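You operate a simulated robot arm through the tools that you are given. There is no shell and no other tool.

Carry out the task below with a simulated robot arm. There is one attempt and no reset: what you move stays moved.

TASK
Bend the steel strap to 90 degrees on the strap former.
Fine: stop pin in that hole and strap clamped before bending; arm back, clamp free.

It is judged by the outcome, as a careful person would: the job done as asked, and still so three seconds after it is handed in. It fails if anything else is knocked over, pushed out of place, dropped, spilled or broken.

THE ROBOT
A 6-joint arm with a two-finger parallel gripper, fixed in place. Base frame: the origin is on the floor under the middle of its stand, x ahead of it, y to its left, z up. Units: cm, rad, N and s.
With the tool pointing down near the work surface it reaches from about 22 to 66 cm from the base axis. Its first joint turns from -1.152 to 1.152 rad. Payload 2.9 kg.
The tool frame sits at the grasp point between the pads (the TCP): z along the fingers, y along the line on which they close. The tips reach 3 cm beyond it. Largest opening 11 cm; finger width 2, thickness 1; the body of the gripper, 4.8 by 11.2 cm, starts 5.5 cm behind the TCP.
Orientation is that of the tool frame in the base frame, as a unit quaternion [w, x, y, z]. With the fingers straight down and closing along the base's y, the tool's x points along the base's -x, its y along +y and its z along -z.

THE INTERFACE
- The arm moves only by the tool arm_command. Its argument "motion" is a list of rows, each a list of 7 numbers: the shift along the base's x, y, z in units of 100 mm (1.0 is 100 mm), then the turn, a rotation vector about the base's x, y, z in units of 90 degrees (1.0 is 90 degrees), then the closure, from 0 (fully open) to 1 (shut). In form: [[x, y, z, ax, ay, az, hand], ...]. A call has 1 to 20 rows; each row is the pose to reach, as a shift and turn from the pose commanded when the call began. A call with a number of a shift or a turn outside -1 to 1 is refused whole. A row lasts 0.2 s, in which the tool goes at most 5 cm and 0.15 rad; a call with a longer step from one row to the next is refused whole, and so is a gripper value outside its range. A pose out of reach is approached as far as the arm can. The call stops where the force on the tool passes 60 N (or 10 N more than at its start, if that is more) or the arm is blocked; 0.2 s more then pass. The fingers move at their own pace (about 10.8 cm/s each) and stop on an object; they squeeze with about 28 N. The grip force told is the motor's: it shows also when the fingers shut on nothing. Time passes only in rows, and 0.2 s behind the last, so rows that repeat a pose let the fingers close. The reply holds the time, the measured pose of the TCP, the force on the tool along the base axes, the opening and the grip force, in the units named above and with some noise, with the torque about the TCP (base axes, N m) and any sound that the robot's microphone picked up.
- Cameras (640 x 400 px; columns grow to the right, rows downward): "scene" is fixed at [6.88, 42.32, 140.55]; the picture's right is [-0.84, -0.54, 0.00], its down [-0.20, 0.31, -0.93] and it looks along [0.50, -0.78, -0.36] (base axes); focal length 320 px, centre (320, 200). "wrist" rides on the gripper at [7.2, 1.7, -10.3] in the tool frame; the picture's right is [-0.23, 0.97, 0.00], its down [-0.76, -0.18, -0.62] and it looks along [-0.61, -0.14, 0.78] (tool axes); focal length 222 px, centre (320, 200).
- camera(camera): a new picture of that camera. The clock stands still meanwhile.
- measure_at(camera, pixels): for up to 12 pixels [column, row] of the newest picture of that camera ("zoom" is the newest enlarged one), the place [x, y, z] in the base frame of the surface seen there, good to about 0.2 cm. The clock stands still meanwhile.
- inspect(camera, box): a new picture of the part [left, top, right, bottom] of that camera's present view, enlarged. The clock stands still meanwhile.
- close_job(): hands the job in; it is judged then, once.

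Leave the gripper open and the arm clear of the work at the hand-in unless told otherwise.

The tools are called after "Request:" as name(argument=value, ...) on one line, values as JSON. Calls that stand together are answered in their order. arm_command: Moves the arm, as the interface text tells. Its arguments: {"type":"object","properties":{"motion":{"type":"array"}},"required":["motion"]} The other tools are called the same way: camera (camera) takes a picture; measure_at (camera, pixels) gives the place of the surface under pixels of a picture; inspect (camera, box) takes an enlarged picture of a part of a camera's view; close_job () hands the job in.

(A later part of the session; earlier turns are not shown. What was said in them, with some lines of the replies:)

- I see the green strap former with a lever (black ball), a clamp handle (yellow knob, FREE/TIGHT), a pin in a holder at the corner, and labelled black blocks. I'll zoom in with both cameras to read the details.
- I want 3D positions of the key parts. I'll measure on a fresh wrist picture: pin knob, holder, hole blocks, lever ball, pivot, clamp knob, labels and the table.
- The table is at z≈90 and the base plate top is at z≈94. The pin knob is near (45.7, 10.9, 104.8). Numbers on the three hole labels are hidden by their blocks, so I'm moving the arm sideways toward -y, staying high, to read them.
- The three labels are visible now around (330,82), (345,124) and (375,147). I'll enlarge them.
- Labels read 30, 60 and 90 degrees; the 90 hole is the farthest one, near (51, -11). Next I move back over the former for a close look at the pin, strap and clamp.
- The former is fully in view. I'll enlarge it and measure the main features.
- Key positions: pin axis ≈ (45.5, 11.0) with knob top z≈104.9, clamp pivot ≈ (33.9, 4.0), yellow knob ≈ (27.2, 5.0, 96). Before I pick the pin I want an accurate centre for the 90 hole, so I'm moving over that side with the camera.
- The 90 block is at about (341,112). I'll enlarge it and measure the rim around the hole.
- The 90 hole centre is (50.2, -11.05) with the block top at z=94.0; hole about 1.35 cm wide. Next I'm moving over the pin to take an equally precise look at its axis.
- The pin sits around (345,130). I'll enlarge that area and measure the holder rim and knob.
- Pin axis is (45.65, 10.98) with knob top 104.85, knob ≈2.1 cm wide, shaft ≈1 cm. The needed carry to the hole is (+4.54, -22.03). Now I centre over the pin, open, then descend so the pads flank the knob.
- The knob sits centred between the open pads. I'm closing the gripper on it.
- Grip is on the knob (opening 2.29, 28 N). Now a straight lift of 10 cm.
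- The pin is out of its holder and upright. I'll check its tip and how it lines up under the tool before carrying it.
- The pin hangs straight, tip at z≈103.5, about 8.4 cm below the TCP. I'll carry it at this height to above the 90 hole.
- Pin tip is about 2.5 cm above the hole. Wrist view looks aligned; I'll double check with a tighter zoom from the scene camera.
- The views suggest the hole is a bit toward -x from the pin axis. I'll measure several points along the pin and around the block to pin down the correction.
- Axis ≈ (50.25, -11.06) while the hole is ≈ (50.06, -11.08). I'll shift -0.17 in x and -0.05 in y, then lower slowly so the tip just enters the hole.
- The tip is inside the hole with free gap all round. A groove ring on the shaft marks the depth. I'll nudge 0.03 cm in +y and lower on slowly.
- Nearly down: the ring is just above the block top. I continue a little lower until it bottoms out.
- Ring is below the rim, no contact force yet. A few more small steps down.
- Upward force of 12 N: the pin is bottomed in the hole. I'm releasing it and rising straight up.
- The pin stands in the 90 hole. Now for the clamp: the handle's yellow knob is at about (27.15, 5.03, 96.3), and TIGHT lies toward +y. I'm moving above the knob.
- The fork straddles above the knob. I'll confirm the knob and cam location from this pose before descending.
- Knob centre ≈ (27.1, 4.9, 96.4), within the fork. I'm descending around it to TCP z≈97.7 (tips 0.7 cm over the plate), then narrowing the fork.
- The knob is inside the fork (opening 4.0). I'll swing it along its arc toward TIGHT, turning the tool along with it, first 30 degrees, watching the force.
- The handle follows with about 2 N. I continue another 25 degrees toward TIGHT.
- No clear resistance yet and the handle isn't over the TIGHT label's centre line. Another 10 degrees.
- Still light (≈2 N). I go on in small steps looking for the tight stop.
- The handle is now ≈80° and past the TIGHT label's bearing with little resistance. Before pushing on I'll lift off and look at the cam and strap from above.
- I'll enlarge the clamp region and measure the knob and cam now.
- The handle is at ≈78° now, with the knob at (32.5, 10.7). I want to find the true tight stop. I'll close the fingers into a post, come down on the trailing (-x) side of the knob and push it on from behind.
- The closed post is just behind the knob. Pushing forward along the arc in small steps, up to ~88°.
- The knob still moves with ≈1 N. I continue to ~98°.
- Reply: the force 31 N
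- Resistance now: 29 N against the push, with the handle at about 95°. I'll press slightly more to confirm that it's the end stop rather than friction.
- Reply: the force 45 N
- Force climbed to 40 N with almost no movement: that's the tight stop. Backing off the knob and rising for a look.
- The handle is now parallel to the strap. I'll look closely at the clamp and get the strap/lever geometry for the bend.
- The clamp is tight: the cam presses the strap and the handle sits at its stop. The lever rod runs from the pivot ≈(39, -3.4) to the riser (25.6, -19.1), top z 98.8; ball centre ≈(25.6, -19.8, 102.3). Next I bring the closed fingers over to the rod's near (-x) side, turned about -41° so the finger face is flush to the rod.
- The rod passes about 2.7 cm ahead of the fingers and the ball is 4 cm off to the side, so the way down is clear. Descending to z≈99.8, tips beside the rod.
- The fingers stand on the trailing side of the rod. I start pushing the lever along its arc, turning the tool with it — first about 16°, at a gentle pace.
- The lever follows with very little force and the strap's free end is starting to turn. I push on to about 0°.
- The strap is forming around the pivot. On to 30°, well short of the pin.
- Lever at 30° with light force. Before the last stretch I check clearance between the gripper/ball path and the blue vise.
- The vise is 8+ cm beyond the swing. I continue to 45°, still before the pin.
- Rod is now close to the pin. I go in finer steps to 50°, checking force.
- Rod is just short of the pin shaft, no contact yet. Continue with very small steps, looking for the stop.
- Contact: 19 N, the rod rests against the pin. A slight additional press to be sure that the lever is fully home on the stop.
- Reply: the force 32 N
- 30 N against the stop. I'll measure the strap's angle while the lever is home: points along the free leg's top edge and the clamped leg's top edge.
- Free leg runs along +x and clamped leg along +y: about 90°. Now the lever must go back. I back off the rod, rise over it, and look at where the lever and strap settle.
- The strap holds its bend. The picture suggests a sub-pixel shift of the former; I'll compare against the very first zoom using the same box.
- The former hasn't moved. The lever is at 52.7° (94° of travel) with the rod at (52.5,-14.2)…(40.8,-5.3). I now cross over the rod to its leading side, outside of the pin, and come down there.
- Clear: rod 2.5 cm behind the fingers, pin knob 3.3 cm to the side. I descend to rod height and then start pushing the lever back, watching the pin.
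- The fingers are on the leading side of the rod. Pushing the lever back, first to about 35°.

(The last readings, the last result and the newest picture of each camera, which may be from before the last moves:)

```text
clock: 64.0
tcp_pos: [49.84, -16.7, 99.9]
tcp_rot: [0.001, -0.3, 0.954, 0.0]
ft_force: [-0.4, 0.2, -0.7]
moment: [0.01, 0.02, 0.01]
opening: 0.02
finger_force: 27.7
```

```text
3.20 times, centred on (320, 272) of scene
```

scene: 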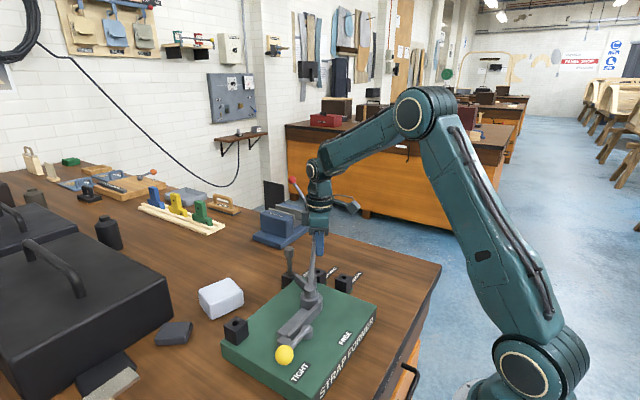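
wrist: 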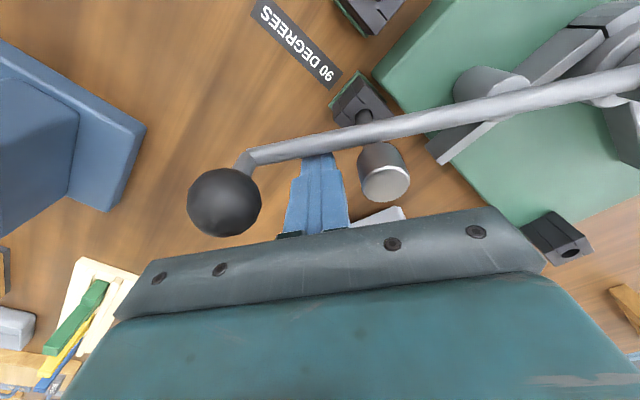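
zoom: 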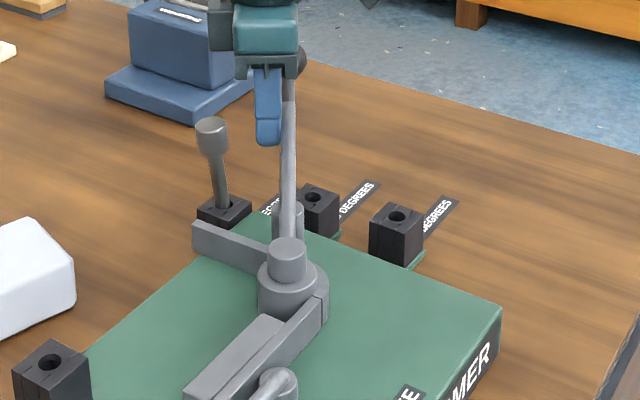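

The strap stays at its bend while the lever comes back. Continue to about 5°.

Request:
arm_command(motion=[[-0.059, -0.0455, 0, 0, 0, -0.0278, 1], [-0.1183, -0.0903, 0, 0, 0, -0.0556, 1], [-0.181, -0.1305, 0, 0, 0, -0.0833, 1], [-0.2441, -0.17, 0, 0, 0, -0.1111, 1], [-0.31, -0.205, 0, 0, 0, -0.1389, 1], [-0.3762, -0.2385, 0, 0, 0, -0.1667, 1], [-0.445, -0.2675, 0, 0, 0, -0.1944, 1], [-0.5138, -0.2951, 0, 0, 0, -0.2222, 1], [-0.585, -0.318, 0, 0, 0, -0.25, 1], [-0.656, -0.3396, 0, 0, 0, -0.2778, 1], [-0.7285, -0.356, 0, 0, 0, -0.3056, 1], [-0.8013, -0.3715, 0, 0, 0, -0.3333, 1]])

Request:
arm_command(motion=[[-0.074, -0.01, 0, 0, 0, -0.0278, 1], [-0.1476, -0.0191, 0, 0, 0, -0.0556, 1], [-0.222, -0.023, 0, 0, 0, -0.0833, 1], [-0.2964, -0.0252, 0, 0, 0, -0.1111, 1], [-0.371, -0.023, 0, 0, 0, -0.1389, 1], [-0.4449, -0.0185, 0, 0, 0, -0.1667, 1], [-0.519, -0.01, 0, 0, 0, -0.1944, 1], [-0.5925, 0.0014, 0, 0, 0, -0.2222, 1], [-0.665, 0.017, 0, 0, 0, -0.25, 1], [-0.7377, 0.0338, 0, 0, 0, -0.2778, 1]])

Request:
inspect(camera="scene", box=[220, 210, 420, 335])

Request:
camera(camera="wrist")

```text
clock: 66.6
tcp_pos: [41.96, -20.47, 99.87]
tcp_rot: [0.0, -0.044, 0.999, 0.0]
ft_force: [0.6, 0.4, -0.3]
moment: [-0.01, 0.0, -0.03]
opening: 0.0
finger_force: 28.0
```

```text
clock: 68.8
tcp_pos: [34.59, -20.03, 99.92]
tcp_rot: [0.001, 0.174, 0.985, 0.0]
ft_force: [0.7, 0.6, 0.5]
moment: [-0.01, -0.05, 0.0]
opening: 0.0
finger_force: 27.8
```

```text
3.20 times, centred on (320, 272) of scene
```

zoom: 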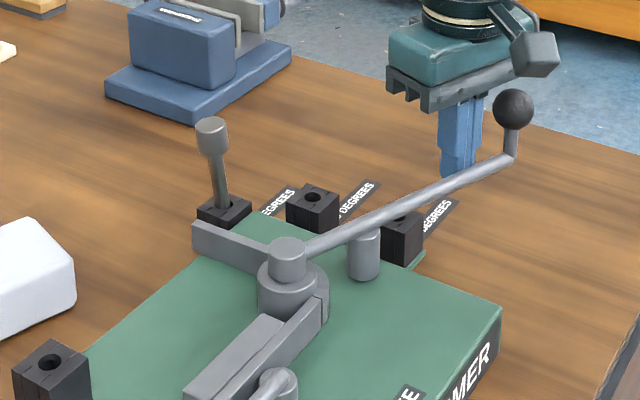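

```text
taken
```

wrist: 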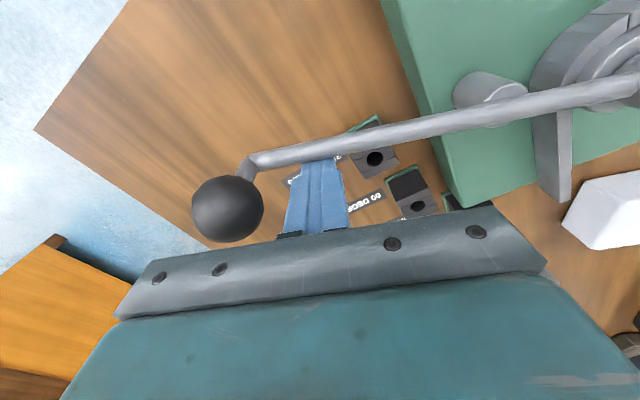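

Lever is near -20°. I push on to about -40°, near its starting place, then compare with the start picture.

Request:
arm_command(motion=[[-0.071, 0.0225, 0, 0, 0, -0.0278, 1], [-0.1419, 0.0451, 0, 0, 0, -0.0556, 1], [-0.211, 0.073, 0, 0, 0, -0.0833, 1], [-0.2793, 0.1024, 0, 0, 0, -0.1111, 1], [-0.3455, 0.136, 0, 0, 0, -0.1389, 1], [-0.4112, 0.1713, 0, 0, 0, -0.1667, 1], [-0.4745, 0.2105, 0, 0, 0, -0.1944, 1], [-0.5366, 0.2517, 0, 0, 0, -0.2222, 1]])

Request:
inspect(camera="scene", box=[210, 240, 450, 390])

```text
clock: 70.6
tcp_pos: [29.43, -17.65, 99.97]
tcp_rot: [0.002, 0.343, 0.939, -0.001]
ft_force: [8.3, -9.4, -5.2]
moment: [-0.1, -0.23, 0.01]
opening: 0.0
finger_force: 27.7
```

```text
2.67 times, centred on (330, 315) of scene
```

zoom: 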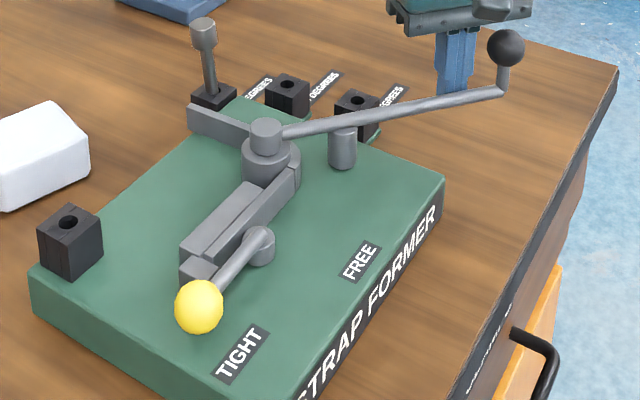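

Contact of 12 N: the lever reached its rear stop and its ball is at (505,47) in the zoom, exactly as at the start. I move the fingers away from the rod and rise.

Request:
arm_command(motion=[[0.04, -0.035, 0, 0, 0, 0, 1], [0.1, -0.085, 0, 0, 0, 0, 1], [0.12, -0.1, 0.2, 0, 0, 0, 1], [0.12, -0.1, 0.5, 0, 0, 0, 1], [0.12, -0.1, 0.9, 0, 0, 0, 1]])

Request:
arm_command(motion=[[0.0, 0.2, 0.1, 0, 0, 0.09, 1], [0.0, 0.4, 0.2, 0, 0, 0.18, 0.8], [0.0, 0.6, 0.3, 0, 0, 0.27, 0.6], [0.0, 0.8, 0.3, 0, 0, 0.36, 0.5], [0.0, 1.0, 0.3, 0, 0, 0.444, 0.5]])

Request:
arm_command(motion=[[0.0, 0.3, 0, 0, 0, 0, 0.5], [0.0, 0.6, 0, 0, 0, 0, 0.5], [0.0, 0.9, 0, 0, 0, 0, 0.5]])

Request:
camera(camera="wrist")

Request:
inspect(camera="scene", box=[210, 240, 450, 390])

```text
clock: 71.8
tcp_pos: [30.25, -18.65, 108.88]
tcp_rot: [0.0, 0.342, 0.94, -0.001]
ft_force: [0.4, 0.6, 0.3]
moment: [0.02, -0.01, 0.02]
opening: 0.0
finger_force: 28.0
```

```text
clock: 73.0
tcp_pos: [30.45, -8.6, 111.94]
tcp_rot: [0.0, -0.001, 1.0, 0.001]
ft_force: [0.3, 0.1, 0.7]
moment: [0.0, 0.02, 0.01]
opening: 5.5
finger_force: 0.2
```

```text
clock: 73.8
tcp_pos: [30.52, 0.5, 111.92]
tcp_rot: [0.0, 0.0, 1.0, 0.0]
ft_force: [0.1, 0.4, -0.3]
moment: [0.01, 0.01, 0.02]
opening: 5.5
finger_force: 0.0
```

```text
taken
```

wrist: 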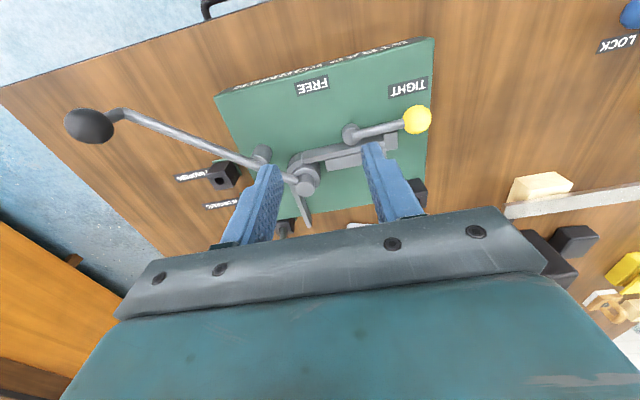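

```text
2.67 times, centred on (330, 315) of scene
```

zoom: 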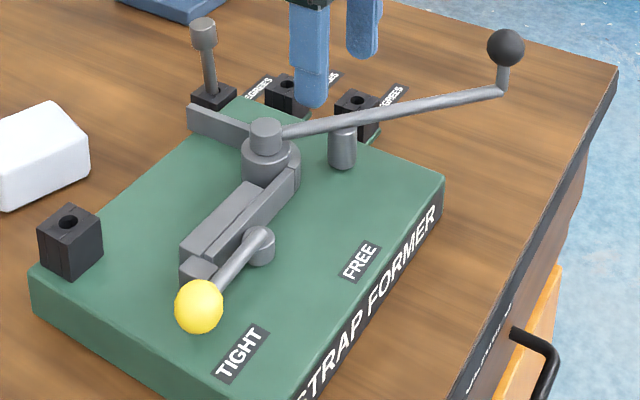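

The lever is back. Before freeing the clamp I'll verify the bend angle after release: zoom into the strap from the scene camera and measure both legs.

Request:
inspect(camera="scene", box=[270, 270, 334, 310])

Request:
inspect(camera="wrist", box=[260, 120, 420, 240])

```text
10.00 times, centred on (302, 290) of scene
```

zoom: 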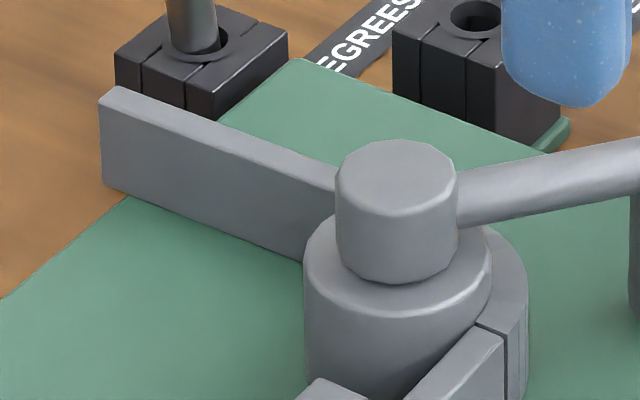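

```text
3.33 times, centred on (340, 180) of wrist
```

zoom: 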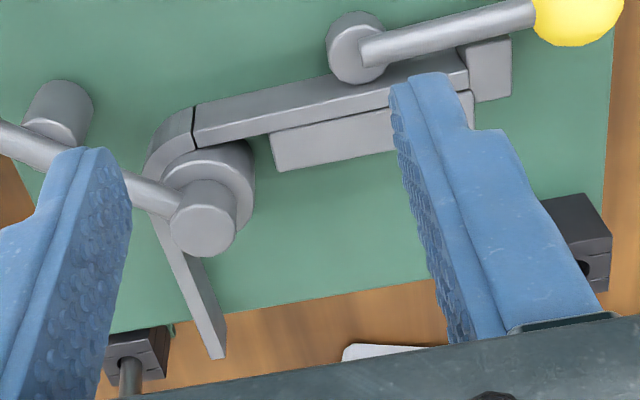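

I measure along the legs in this wrist zoom: clamped leg's top face centreline and the free leg's top.

Request:
measure_at(camera="zoom", pixels=[[215, 118], [260, 109], [300, 101], [340, 93], [375, 86], [172, 240], [180, 262], [188, 285], [196, 308], [204, 332], [208, 345], [218, 345]])

Request:
inspect(camera="scene", box=[270, 270, 334, 310])

Request:
measure_at(camera="zoom", pixels=[[120, 97], [150, 110], [180, 122], [210, 136], [240, 148], [270, 161], [300, 174], [325, 184]])

```text
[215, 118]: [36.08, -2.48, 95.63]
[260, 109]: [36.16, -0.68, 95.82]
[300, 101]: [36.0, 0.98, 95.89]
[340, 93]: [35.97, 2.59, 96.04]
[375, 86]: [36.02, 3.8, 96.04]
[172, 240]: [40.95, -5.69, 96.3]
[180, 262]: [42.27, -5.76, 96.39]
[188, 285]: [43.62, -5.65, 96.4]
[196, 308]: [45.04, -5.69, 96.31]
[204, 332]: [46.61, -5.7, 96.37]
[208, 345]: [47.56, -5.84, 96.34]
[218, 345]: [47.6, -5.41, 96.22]
```

```text
10.00 times, centred on (302, 290) of scene
```

zoom: 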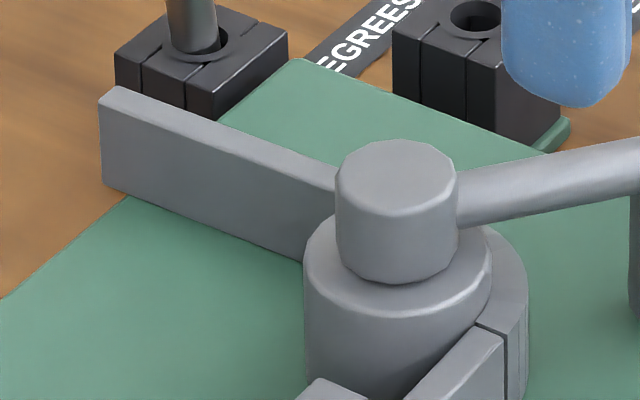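

```text
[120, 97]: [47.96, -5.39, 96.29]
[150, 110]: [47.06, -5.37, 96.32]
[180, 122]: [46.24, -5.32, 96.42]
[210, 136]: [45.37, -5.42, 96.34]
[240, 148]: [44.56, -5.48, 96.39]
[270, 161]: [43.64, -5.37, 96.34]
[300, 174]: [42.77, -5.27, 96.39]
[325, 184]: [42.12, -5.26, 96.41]
```

Both legs look square; my estimate is 88–90° but noisy. I'll take a better overhead view with the fingers wide open to compare the leg edges.

Request:
arm_command(motion=[[0.2, 0.07, 0.2, 0, 0, 0, 0.2], [0.45, 0.15, 0.3, 0, 0, 0, 0], [0.45, 0.15, 0.3, 0, 0, 0, 0], [0.45, 0.15, 0.3, 0, 0, 0, 0]])

Request:
camera(camera="wrist")

Request:
inspect(camera="wrist", box=[240, 90, 400, 190])

```text
clock: 74.8
tcp_pos: [34.84, 1.93, 114.99]
tcp_rot: [0.0, 0.0, 1.0, 0.0]
ft_force: [-0.2, -0.4, -0.1]
moment: [0.01, -0.01, 0.03]
opening: 11.03
finger_force: 0.0
```

```text
taken
```

wrist: 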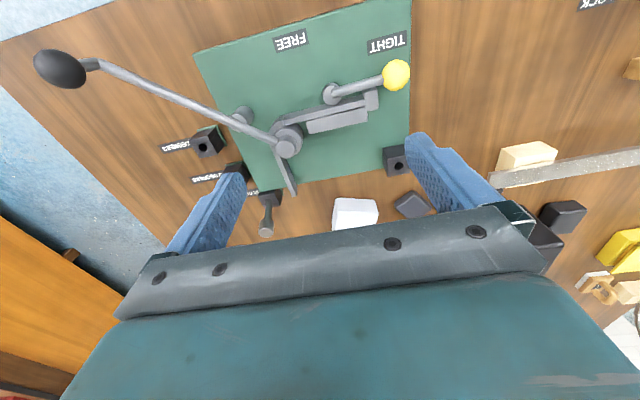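

```text
4.00 times, centred on (320, 140) of wrist
```

zoom: 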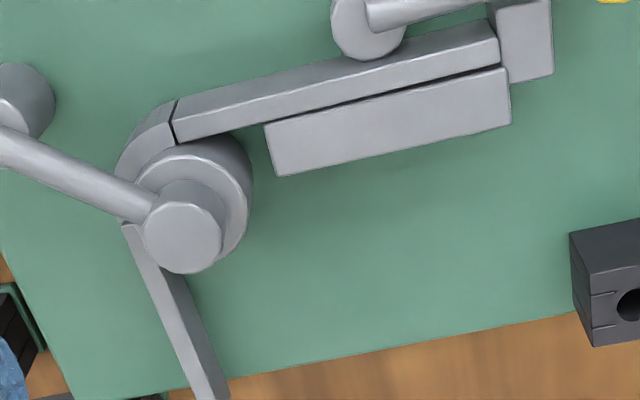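

I'll zoom tighter on each leg for exact edge positions.

Request:
inspect(camera="wrist", box=[248, 145, 328, 195])

Request:
inspect(camera="wrist", box=[280, 90, 376, 150])

```text
8.00 times, centred on (288, 170) of wrist
```

zoom: 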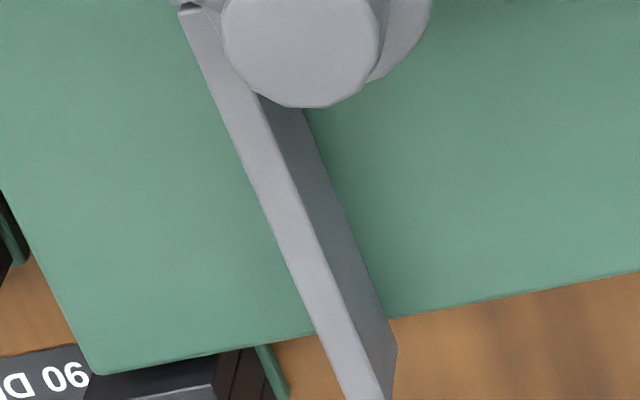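

```text
6.67 times, centred on (328, 120) of wrist
```

zoom: 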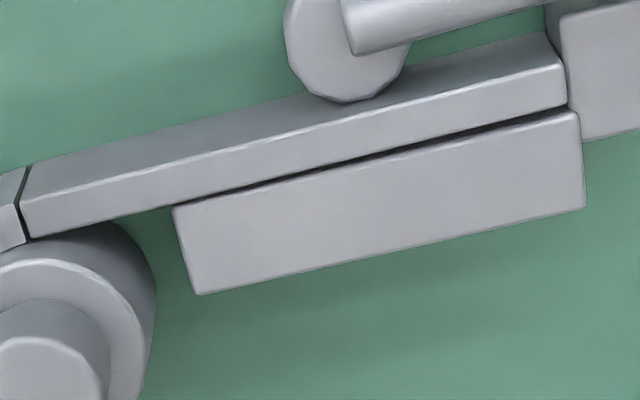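

I measure points along each leg's top-face midline, parallel to its edges (free leg first in an 8x zoom, then clamped leg).

Request:
inspect(camera="wrist", box=[248, 145, 328, 195])

Request:
measure_at(camera="zoom", pixels=[[207, 30], [220, 60], [233, 90], [246, 120], [259, 150], [272, 180], [285, 210], [298, 240], [311, 270], [324, 300], [337, 330], [354, 370]])

Request:
inspect(camera="wrist", box=[280, 90, 376, 150])

Request:
measure_at(camera="zoom", pixels=[[40, 217], [85, 205], [130, 194], [175, 182], [220, 171], [265, 159], [310, 148], [355, 137], [400, 126], [445, 114], [490, 103], [540, 90]])

```text
8.00 times, centred on (288, 170) of wrist
```

zoom: 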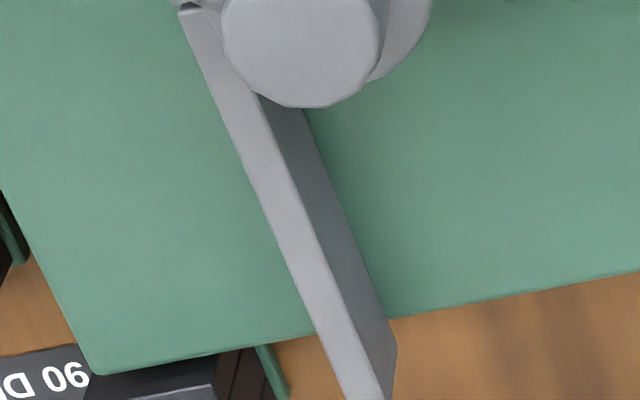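

```text
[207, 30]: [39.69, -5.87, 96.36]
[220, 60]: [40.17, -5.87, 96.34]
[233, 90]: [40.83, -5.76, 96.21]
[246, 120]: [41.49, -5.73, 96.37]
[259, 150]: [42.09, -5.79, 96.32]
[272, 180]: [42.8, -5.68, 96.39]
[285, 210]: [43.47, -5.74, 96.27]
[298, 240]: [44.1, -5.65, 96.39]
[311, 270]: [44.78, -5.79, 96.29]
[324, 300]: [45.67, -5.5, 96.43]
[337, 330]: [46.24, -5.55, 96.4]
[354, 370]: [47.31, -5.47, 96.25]
```

```text
6.67 times, centred on (328, 120) of wrist
```

zoom: 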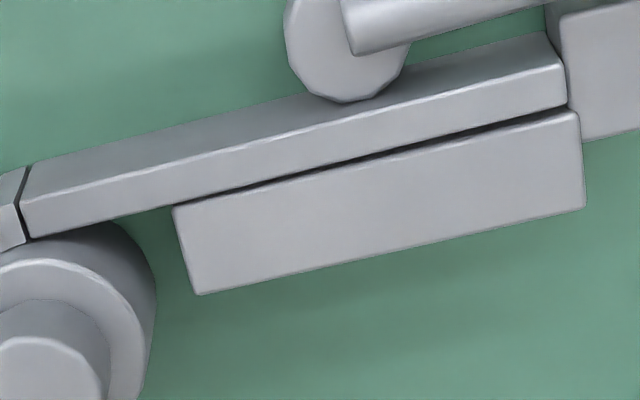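

```text
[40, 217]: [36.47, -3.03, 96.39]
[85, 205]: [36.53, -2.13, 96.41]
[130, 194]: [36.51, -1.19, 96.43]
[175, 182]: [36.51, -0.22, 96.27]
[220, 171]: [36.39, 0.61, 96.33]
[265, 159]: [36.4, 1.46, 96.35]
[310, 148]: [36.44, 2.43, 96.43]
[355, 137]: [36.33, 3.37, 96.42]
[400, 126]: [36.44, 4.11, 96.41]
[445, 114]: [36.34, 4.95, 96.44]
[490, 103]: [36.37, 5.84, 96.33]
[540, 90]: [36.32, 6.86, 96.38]
```

Averages give ≈91° between legs — within the measuring error of 90°. The bend is done. Next, I measure the clamp knob and the end-stop block to free the clamp safely.

Request:
inspect(camera="wrist", box=[316, 40, 444, 120])

Request:
measure_at(camera="zoom", pixels=[[398, 178], [350, 178], [440, 178], [398, 145], [398, 215], [330, 215], [250, 235], [150, 245], [240, 265], [310, 252], [315, 330], [255, 345]])

```text
5.00 times, centred on (380, 80) of wrist
```

zoom: 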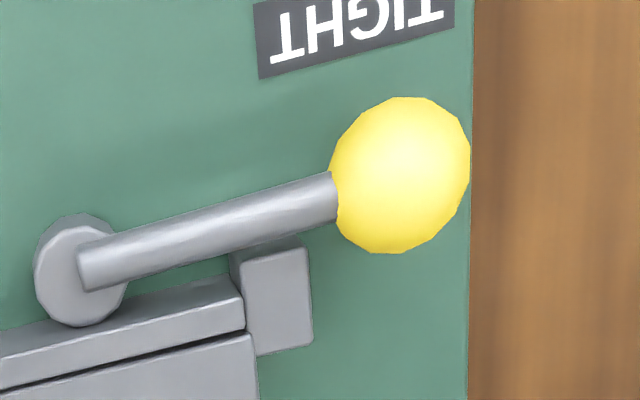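

```text
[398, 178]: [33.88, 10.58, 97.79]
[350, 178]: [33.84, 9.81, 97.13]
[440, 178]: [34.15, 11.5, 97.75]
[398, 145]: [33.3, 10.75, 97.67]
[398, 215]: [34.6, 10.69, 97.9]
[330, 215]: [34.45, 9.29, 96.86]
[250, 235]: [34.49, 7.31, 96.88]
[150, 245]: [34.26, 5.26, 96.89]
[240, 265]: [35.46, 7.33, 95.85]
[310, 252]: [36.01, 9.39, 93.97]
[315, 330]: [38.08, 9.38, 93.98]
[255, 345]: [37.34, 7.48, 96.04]
```

Knob centre ≈ (34.3, 10.9, 96.4); the end-stop block spans y 7.4–9.2, so a fork around the knob clears it. I move above the knob, turning the gripper about -93° so it closes along the knob's swing direction.

Request:
arm_command(motion=[[-0.006, 0.09, 0, 0, 0, -0.09, 0.2], [-0.013, 0.18, 0, 0, 0, -0.18, 0.4], [-0.02, 0.27, 0, 0, 0, -0.27, 0.5], [-0.026, 0.37, -0.05, 0, 0, -0.36, 0.5], [-0.033, 0.46, -0.1, 0, 0, -0.45, 0.5], [-0.04, 0.55, -0.15, 0, 0, -0.54, 0.5], [-0.046, 0.65, -0.2, 0, 0, -0.63, 0.5], [-0.053, 0.74, -0.3, 0, 0, -0.72, 0.5], [-0.06, 0.83, -0.4, 0, 0, -0.81, 0.5], [-0.063, 0.915, -0.48, 0, 0, -0.9, 0.5], [-0.063, 0.915, -0.48, 0, 0, -0.98, 0.5]])

Request:
arm_command(motion=[[0, 0, 0, 0, 0, -0.05, 0.5], [0, 0, -0.2, 0, 0, -0.05, 0.5], [0, 0, -0.4, 0, 0, -0.05, 0.5], [0, 0, -0.4, 0, 0, -0.05, 0.5]])

Request:
camera(camera="wrist")

Request:
inspect(camera="scene", box=[210, 260, 370, 360])

```text
clock: 77.2
tcp_pos: [34.05, 11.19, 110.03]
tcp_rot: [0.001, 0.697, 0.717, 0.0]
ft_force: [-0.2, -1.1, 0.5]
moment: [0.01, 0.01, 0.0]
opening: 5.49
finger_force: 0.1
```

```text
clock: 78.2
tcp_pos: [34.19, 11.07, 106.0]
tcp_rot: [0.0, 0.724, 0.69, -0.001]
ft_force: [-0.4, 0.7, 0.3]
moment: [-0.02, 0.0, 0.03]
opening: 5.48
finger_force: 0.1
```

```text
taken
```

wrist: 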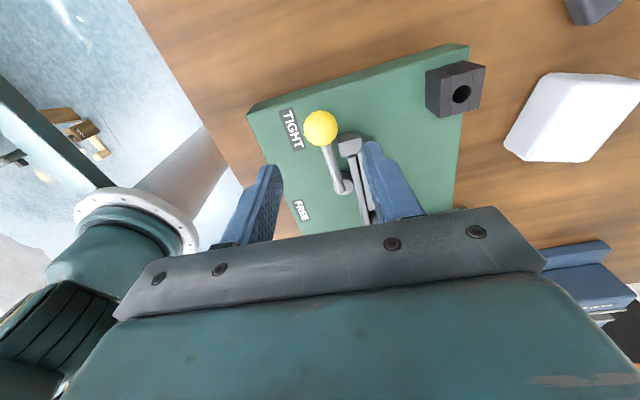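

```text
4.00 times, centred on (290, 310) of scene
```

zoom: 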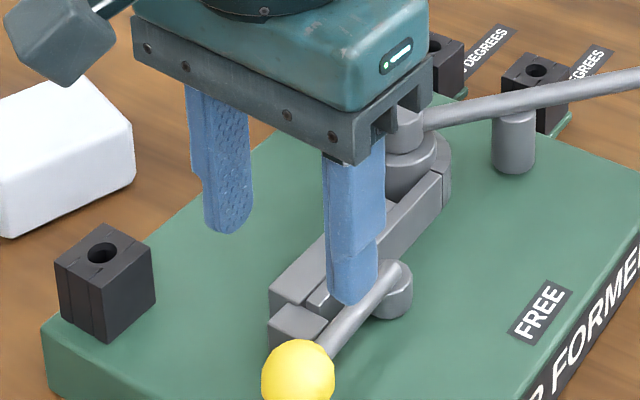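

The knob is right under the grasp point (expected (320,128), seen (321,127)). Descending around it and narrowing the fork.

Request:
arm_command(motion=[[0, 0, -0.2, 0, 0, 0, 0.5], [0, 0, -0.4, 0, 0, 0, 0.5], [0, 0, -0.6, 0, 0, 0, 0.5], [0, 0, -0.75, 0, 0, 0, 0.5], [0, 0, -0.83, 0, 0, 0, 0.5], [0, 0, -0.83, 0, 0, 0, 0.64], [0, 0, -0.83, 0, 0, 0, 0.64]])

Request:
camera(camera="wrist")

Request:
inspect(camera="scene", box=[210, 270, 370, 370])

```text
clock: 79.8
tcp_pos: [34.22, 11.07, 97.65]
tcp_rot: [0.0, 0.723, 0.69, 0.001]
ft_force: [-0.2, -1.1, -0.6]
moment: [0.03, 0.01, -0.01]
opening: 3.96
finger_force: 0.1
```

```text
taken
```

wrist: 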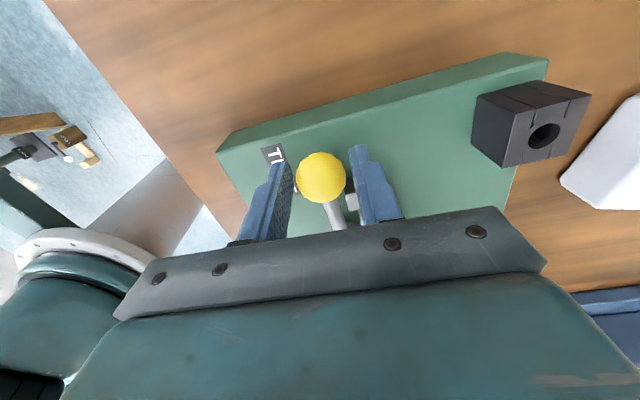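

```text
4.00 times, centred on (290, 320) of scene
```

zoom: 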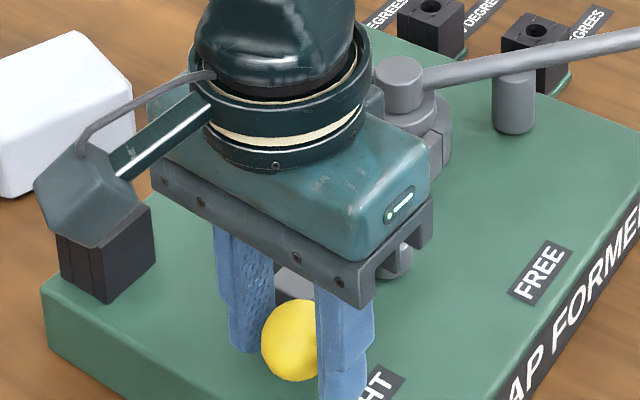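

The fork surrounds the knob. Now swinging the handle back toward FREE, first 40°.

Request:
arm_command(motion=[[-0.0615, 0.0002, 0, 0, 0, 0.0556, 0.64], [-0.1228, -0.0049, 0, 0, 0, 0.1111, 0.64], [-0.1834, -0.0154, 0, 0, 0, 0.1667, 0.64], [-0.2428, -0.0311, 0, 0, 0, 0.2222, 0.64], [-0.3007, -0.0519, 0, 0, 0, 0.2778, 0.64], [-0.3565, -0.0777, 0, 0, 0, 0.3333, 0.64], [-0.4099, -0.1083, 0, 0, 0, 0.3889, 0.64], [-0.4604, -0.1434, 0, 0, 0, 0.4444, 0.64]])

Request:
inspect(camera="scene", box=[210, 270, 370, 370])

```text
clock: 81.6
tcp_pos: [29.58, 9.67, 97.71]
tcp_rot: [0.0, 0.443, 0.896, 0.0]
ft_force: [1.2, 0.8, 0.3]
moment: [0.03, -0.06, 0.0]
opening: 4.04
finger_force: 0.4
```

```text
4.00 times, centred on (290, 320) of scene
```

zoom: 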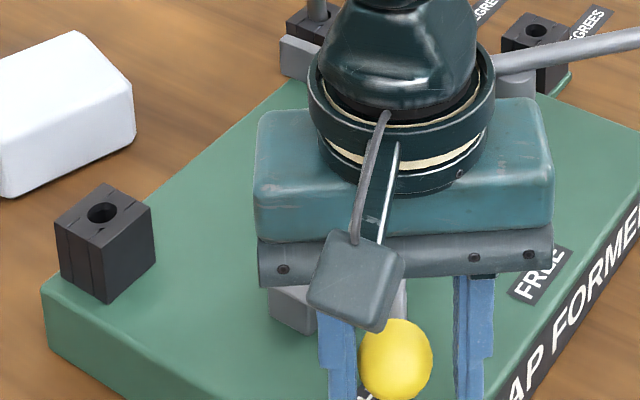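

Handle follows easily. Another 40° toward FREE.

Request:
arm_command(motion=[[-0.0473, -0.0394, 0, 0, 0, 0.0556, 0.64], [-0.0909, -0.0827, 0, 0, 0, 0.1111, 0.64], [-0.1306, -0.1297, 0, 0, 0, 0.1667, 0.64], [-0.1661, -0.1799, 0, 0, 0, 0.2222, 0.64], [-0.197, -0.2331, 0, 0, 0, 0.2778, 0.64], [-0.2232, -0.2887, 0, 0, 0, 0.3333, 0.64], [-0.2444, -0.3465, 0, 0, 0, 0.3889, 0.64], [-0.2606, -0.4058, 0, 0, 0, 0.4444, 0.64]])

Request:
inspect(camera="scene", box=[230, 270, 390, 370])

```text
clock: 83.4
tcp_pos: [27.06, 5.62, 97.72]
tcp_rot: [0.0, 0.11, 0.994, 0.0]
ft_force: [0.4, 2.0, 1.3]
moment: [0.01, 0.01, 0.02]
opening: 4.04
finger_force: 1.0
```

```text
4.00 times, centred on (310, 320) of scene
```

zoom: 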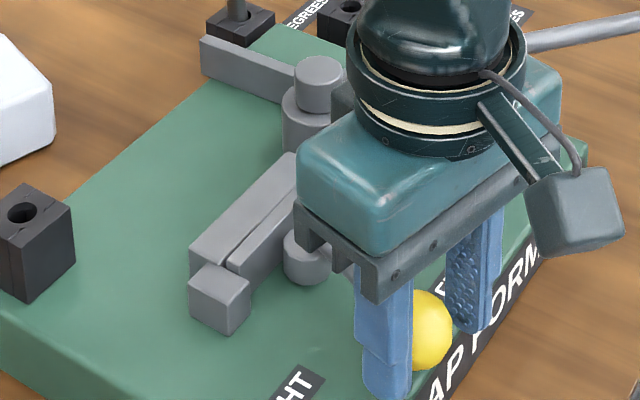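

Near its starting angle now. I go on in small steps, feeling for the FREE stop.

Request:
arm_command(motion=[[-0.006, -0.03, 0, 0, 0, 0.0278, 0.64], [-0.0108, -0.0605, 0, 0, 0, 0.0556, 0.64], [-0.014, -0.091, 0, 0, 0, 0.0833, 0.64], [-0.0164, -0.1218, 0, 0, 0, 0.1111, 0.64]])

```text
clock: 84.4
tcp_pos: [26.94, 4.47, 97.87]
tcp_rot: [0.0, 0.022, 1.0, 0.0]
ft_force: [-1.1, 1.9, 0.0]
moment: [0.03, 0.04, 0.03]
opening: 4.05
finger_force: 0.9
```

Request:
arm_command(motion=[[-0.0008, -0.0307, 0, 0, 0, 0.0278, 0.64], [-0.0002, -0.0615, 0, 0, 0, 0.0556, 0.64], [0.0017, -0.0922, 0, 0, 0, 0.0833, 0.64]])

Request:
inspect(camera="scene", box=[230, 270, 390, 370])

```text
clock: 85.2
tcp_pos: [27.05, 3.7, 97.76]
tcp_rot: [0.001, -0.045, 0.999, 0.002]
ft_force: [7.4, 22.1, -1.0]
moment: [0.3, -0.14, -0.23]
opening: 5.06
finger_force: 10.7
```

```text
4.00 times, centred on (310, 320) of scene
```

zoom: 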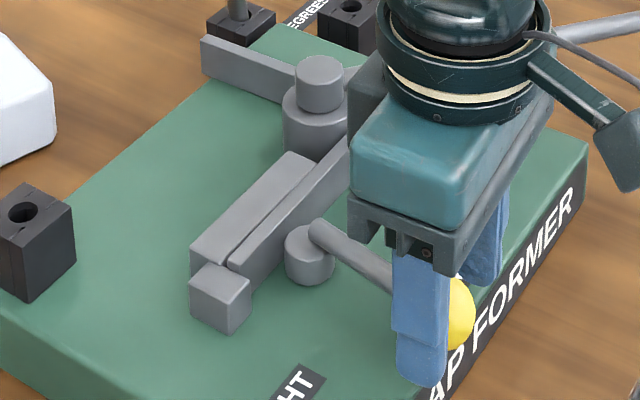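

22 N against the push with the handle at about its original angle: that's the FREE stop. I relax the push, open the fork, and rise clear.

Request:
arm_command(motion=[[0, 0.04, 0, 0, 0, -0.03, 0.6], [0, 0.085, 0, 0, 0, -0.08, 0.5], [0, 0.085, 0, 0, 0, -0.08, 0.5], [0, 0.085, 0.2, 0, 0, -0.08, 0.5], [0, 0.085, 0.5, 0, 0, -0.08, 0.5], [0, 0.085, 0.9, 0, 0, -0.08, 0.5]])

Request:
arm_command(motion=[[0, 0.05, 0.25, 0, 0, 0.02, 0.2], [0, 0.05, 0.5, 0, 0, 0.04, 0], [0, 0.05, 0.8, 0, 0, 0.05, 0]])

Request:
camera(camera="wrist")

Request:
inspect(camera="scene", box=[210, 240, 450, 390])

```text
clock: 86.6
tcp_pos: [26.83, 4.44, 106.82]
tcp_rot: [0.0, 0.022, 1.0, 0.0]
ft_force: [0.4, -0.4, 0.2]
moment: [0.0, 0.02, 0.01]
opening: 5.49
finger_force: 0.2
```

```text
clock: 87.4
tcp_pos: [26.95, 4.92, 114.65]
tcp_rot: [0.0, -0.018, 1.0, 0.0]
ft_force: [0.2, 0.8, 0.0]
moment: [-0.02, 0.02, 0.05]
opening: 11.01
finger_force: 0.1
```

```text
taken
```

wrist: 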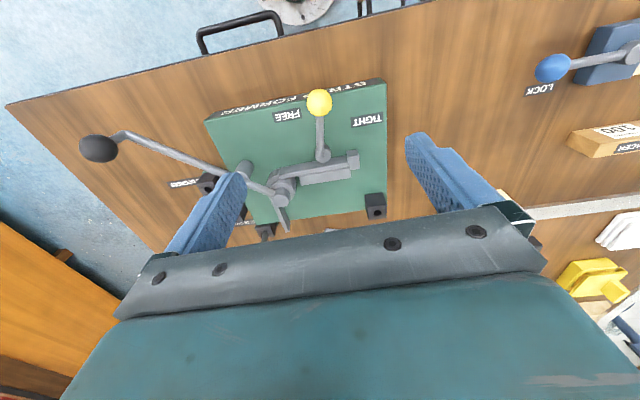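

```text
2.67 times, centred on (330, 315) of scene
```

zoom: 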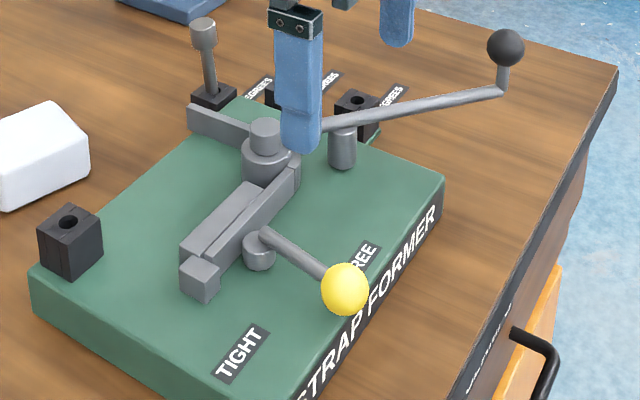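

Everything matches: handle at FREE, lever back, strap bent. I raise the arm back to its starting pose and check the pin and the whole scene.

Request:
arm_command(motion=[[0.3, 0.02, 0.3, 0, 0, 0, 0], [0.6, 0.05, 0.6, 0, 0, 0, 0], [0.9, 0.07, 0.9, 0, 0, 0, 0], [1.0, 0.07, 1.0, 0, 0, 0, 0], [1.0, 0.07, 1.0, 0, 0, 0, 0]])

Request:
camera(camera="scene")

Request:
inspect(camera="scene", box=[254, 235, 334, 285])

Request:
inspect(camera="wrist", box=[150, 0, 450, 188])

```text
clock: 88.6
tcp_pos: [36.98, 5.59, 124.82]
tcp_rot: [0.001, -0.019, 1.0, 0.0]
ft_force: [0.3, -0.1, -0.2]
moment: [0.03, 0.0, 0.01]
opening: 10.99
finger_force: 0.1
```

```text
taken
```

scene: 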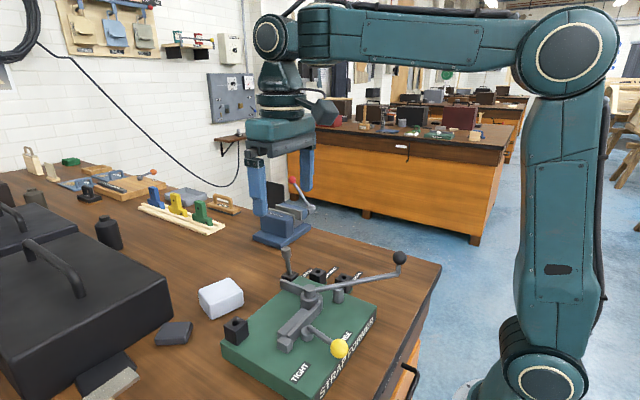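

```text
8.00 times, centred on (294, 260) of scene
```

zoom: 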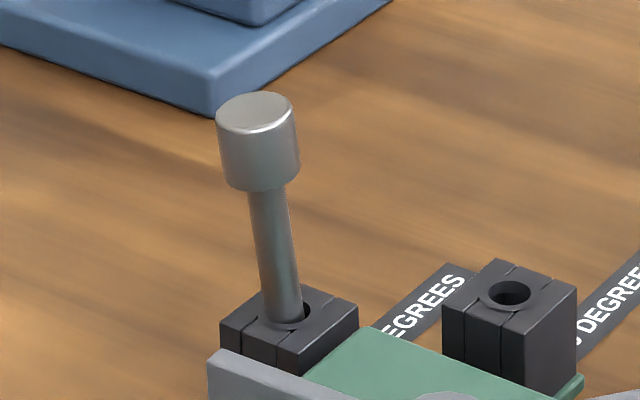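

```text
2.13 times, centred on (300, 94) of wrist
```

zoom: 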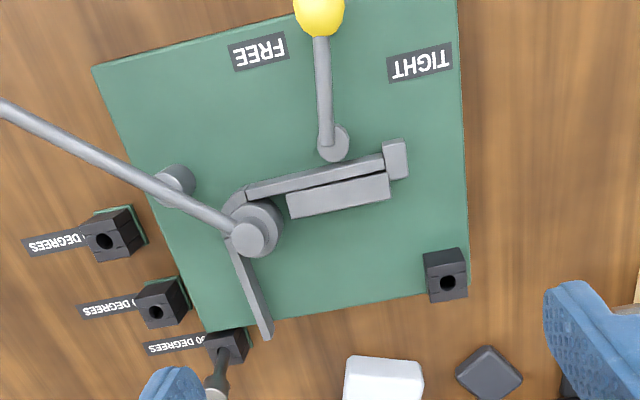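

All checks agree:
- The strap is bent square around the former.
- The pin is seated in the 90 hole, leaning slightly within its play.
- The lever is back at its rear stop and the clamp is at FREE.
- Nothing else has moved.
- The gripper is open and clear.

Handing in.

Request:
close_job()

```text
The job is handed in.
```

The steel strap is bent to about 90 degrees on the strap former, and the job is handed in. My measurements after the lever came off gave 88.5–91.5 degrees. The most careful set gave about 91, with an error of roughly one degree.

- **Stop pin:** I moved it from its holder to the hole labelled 90 DEGREES before bending. It is seated to the bottom, but leans slightly in the hole's play from the lever pressing on it.
- **Clamp:** I turned it to its TIGHT stop before bending. Afterwards I returned it to its FREE stop, which is where it started.
- **Bending arm:** I pushed it until it rested firmly on the pin, then returned it to its rear stop, its original position.
- **Surroundings:** The last camera views show the former and the items around it where they started. The gripper is open and the robot arm is raised clear.
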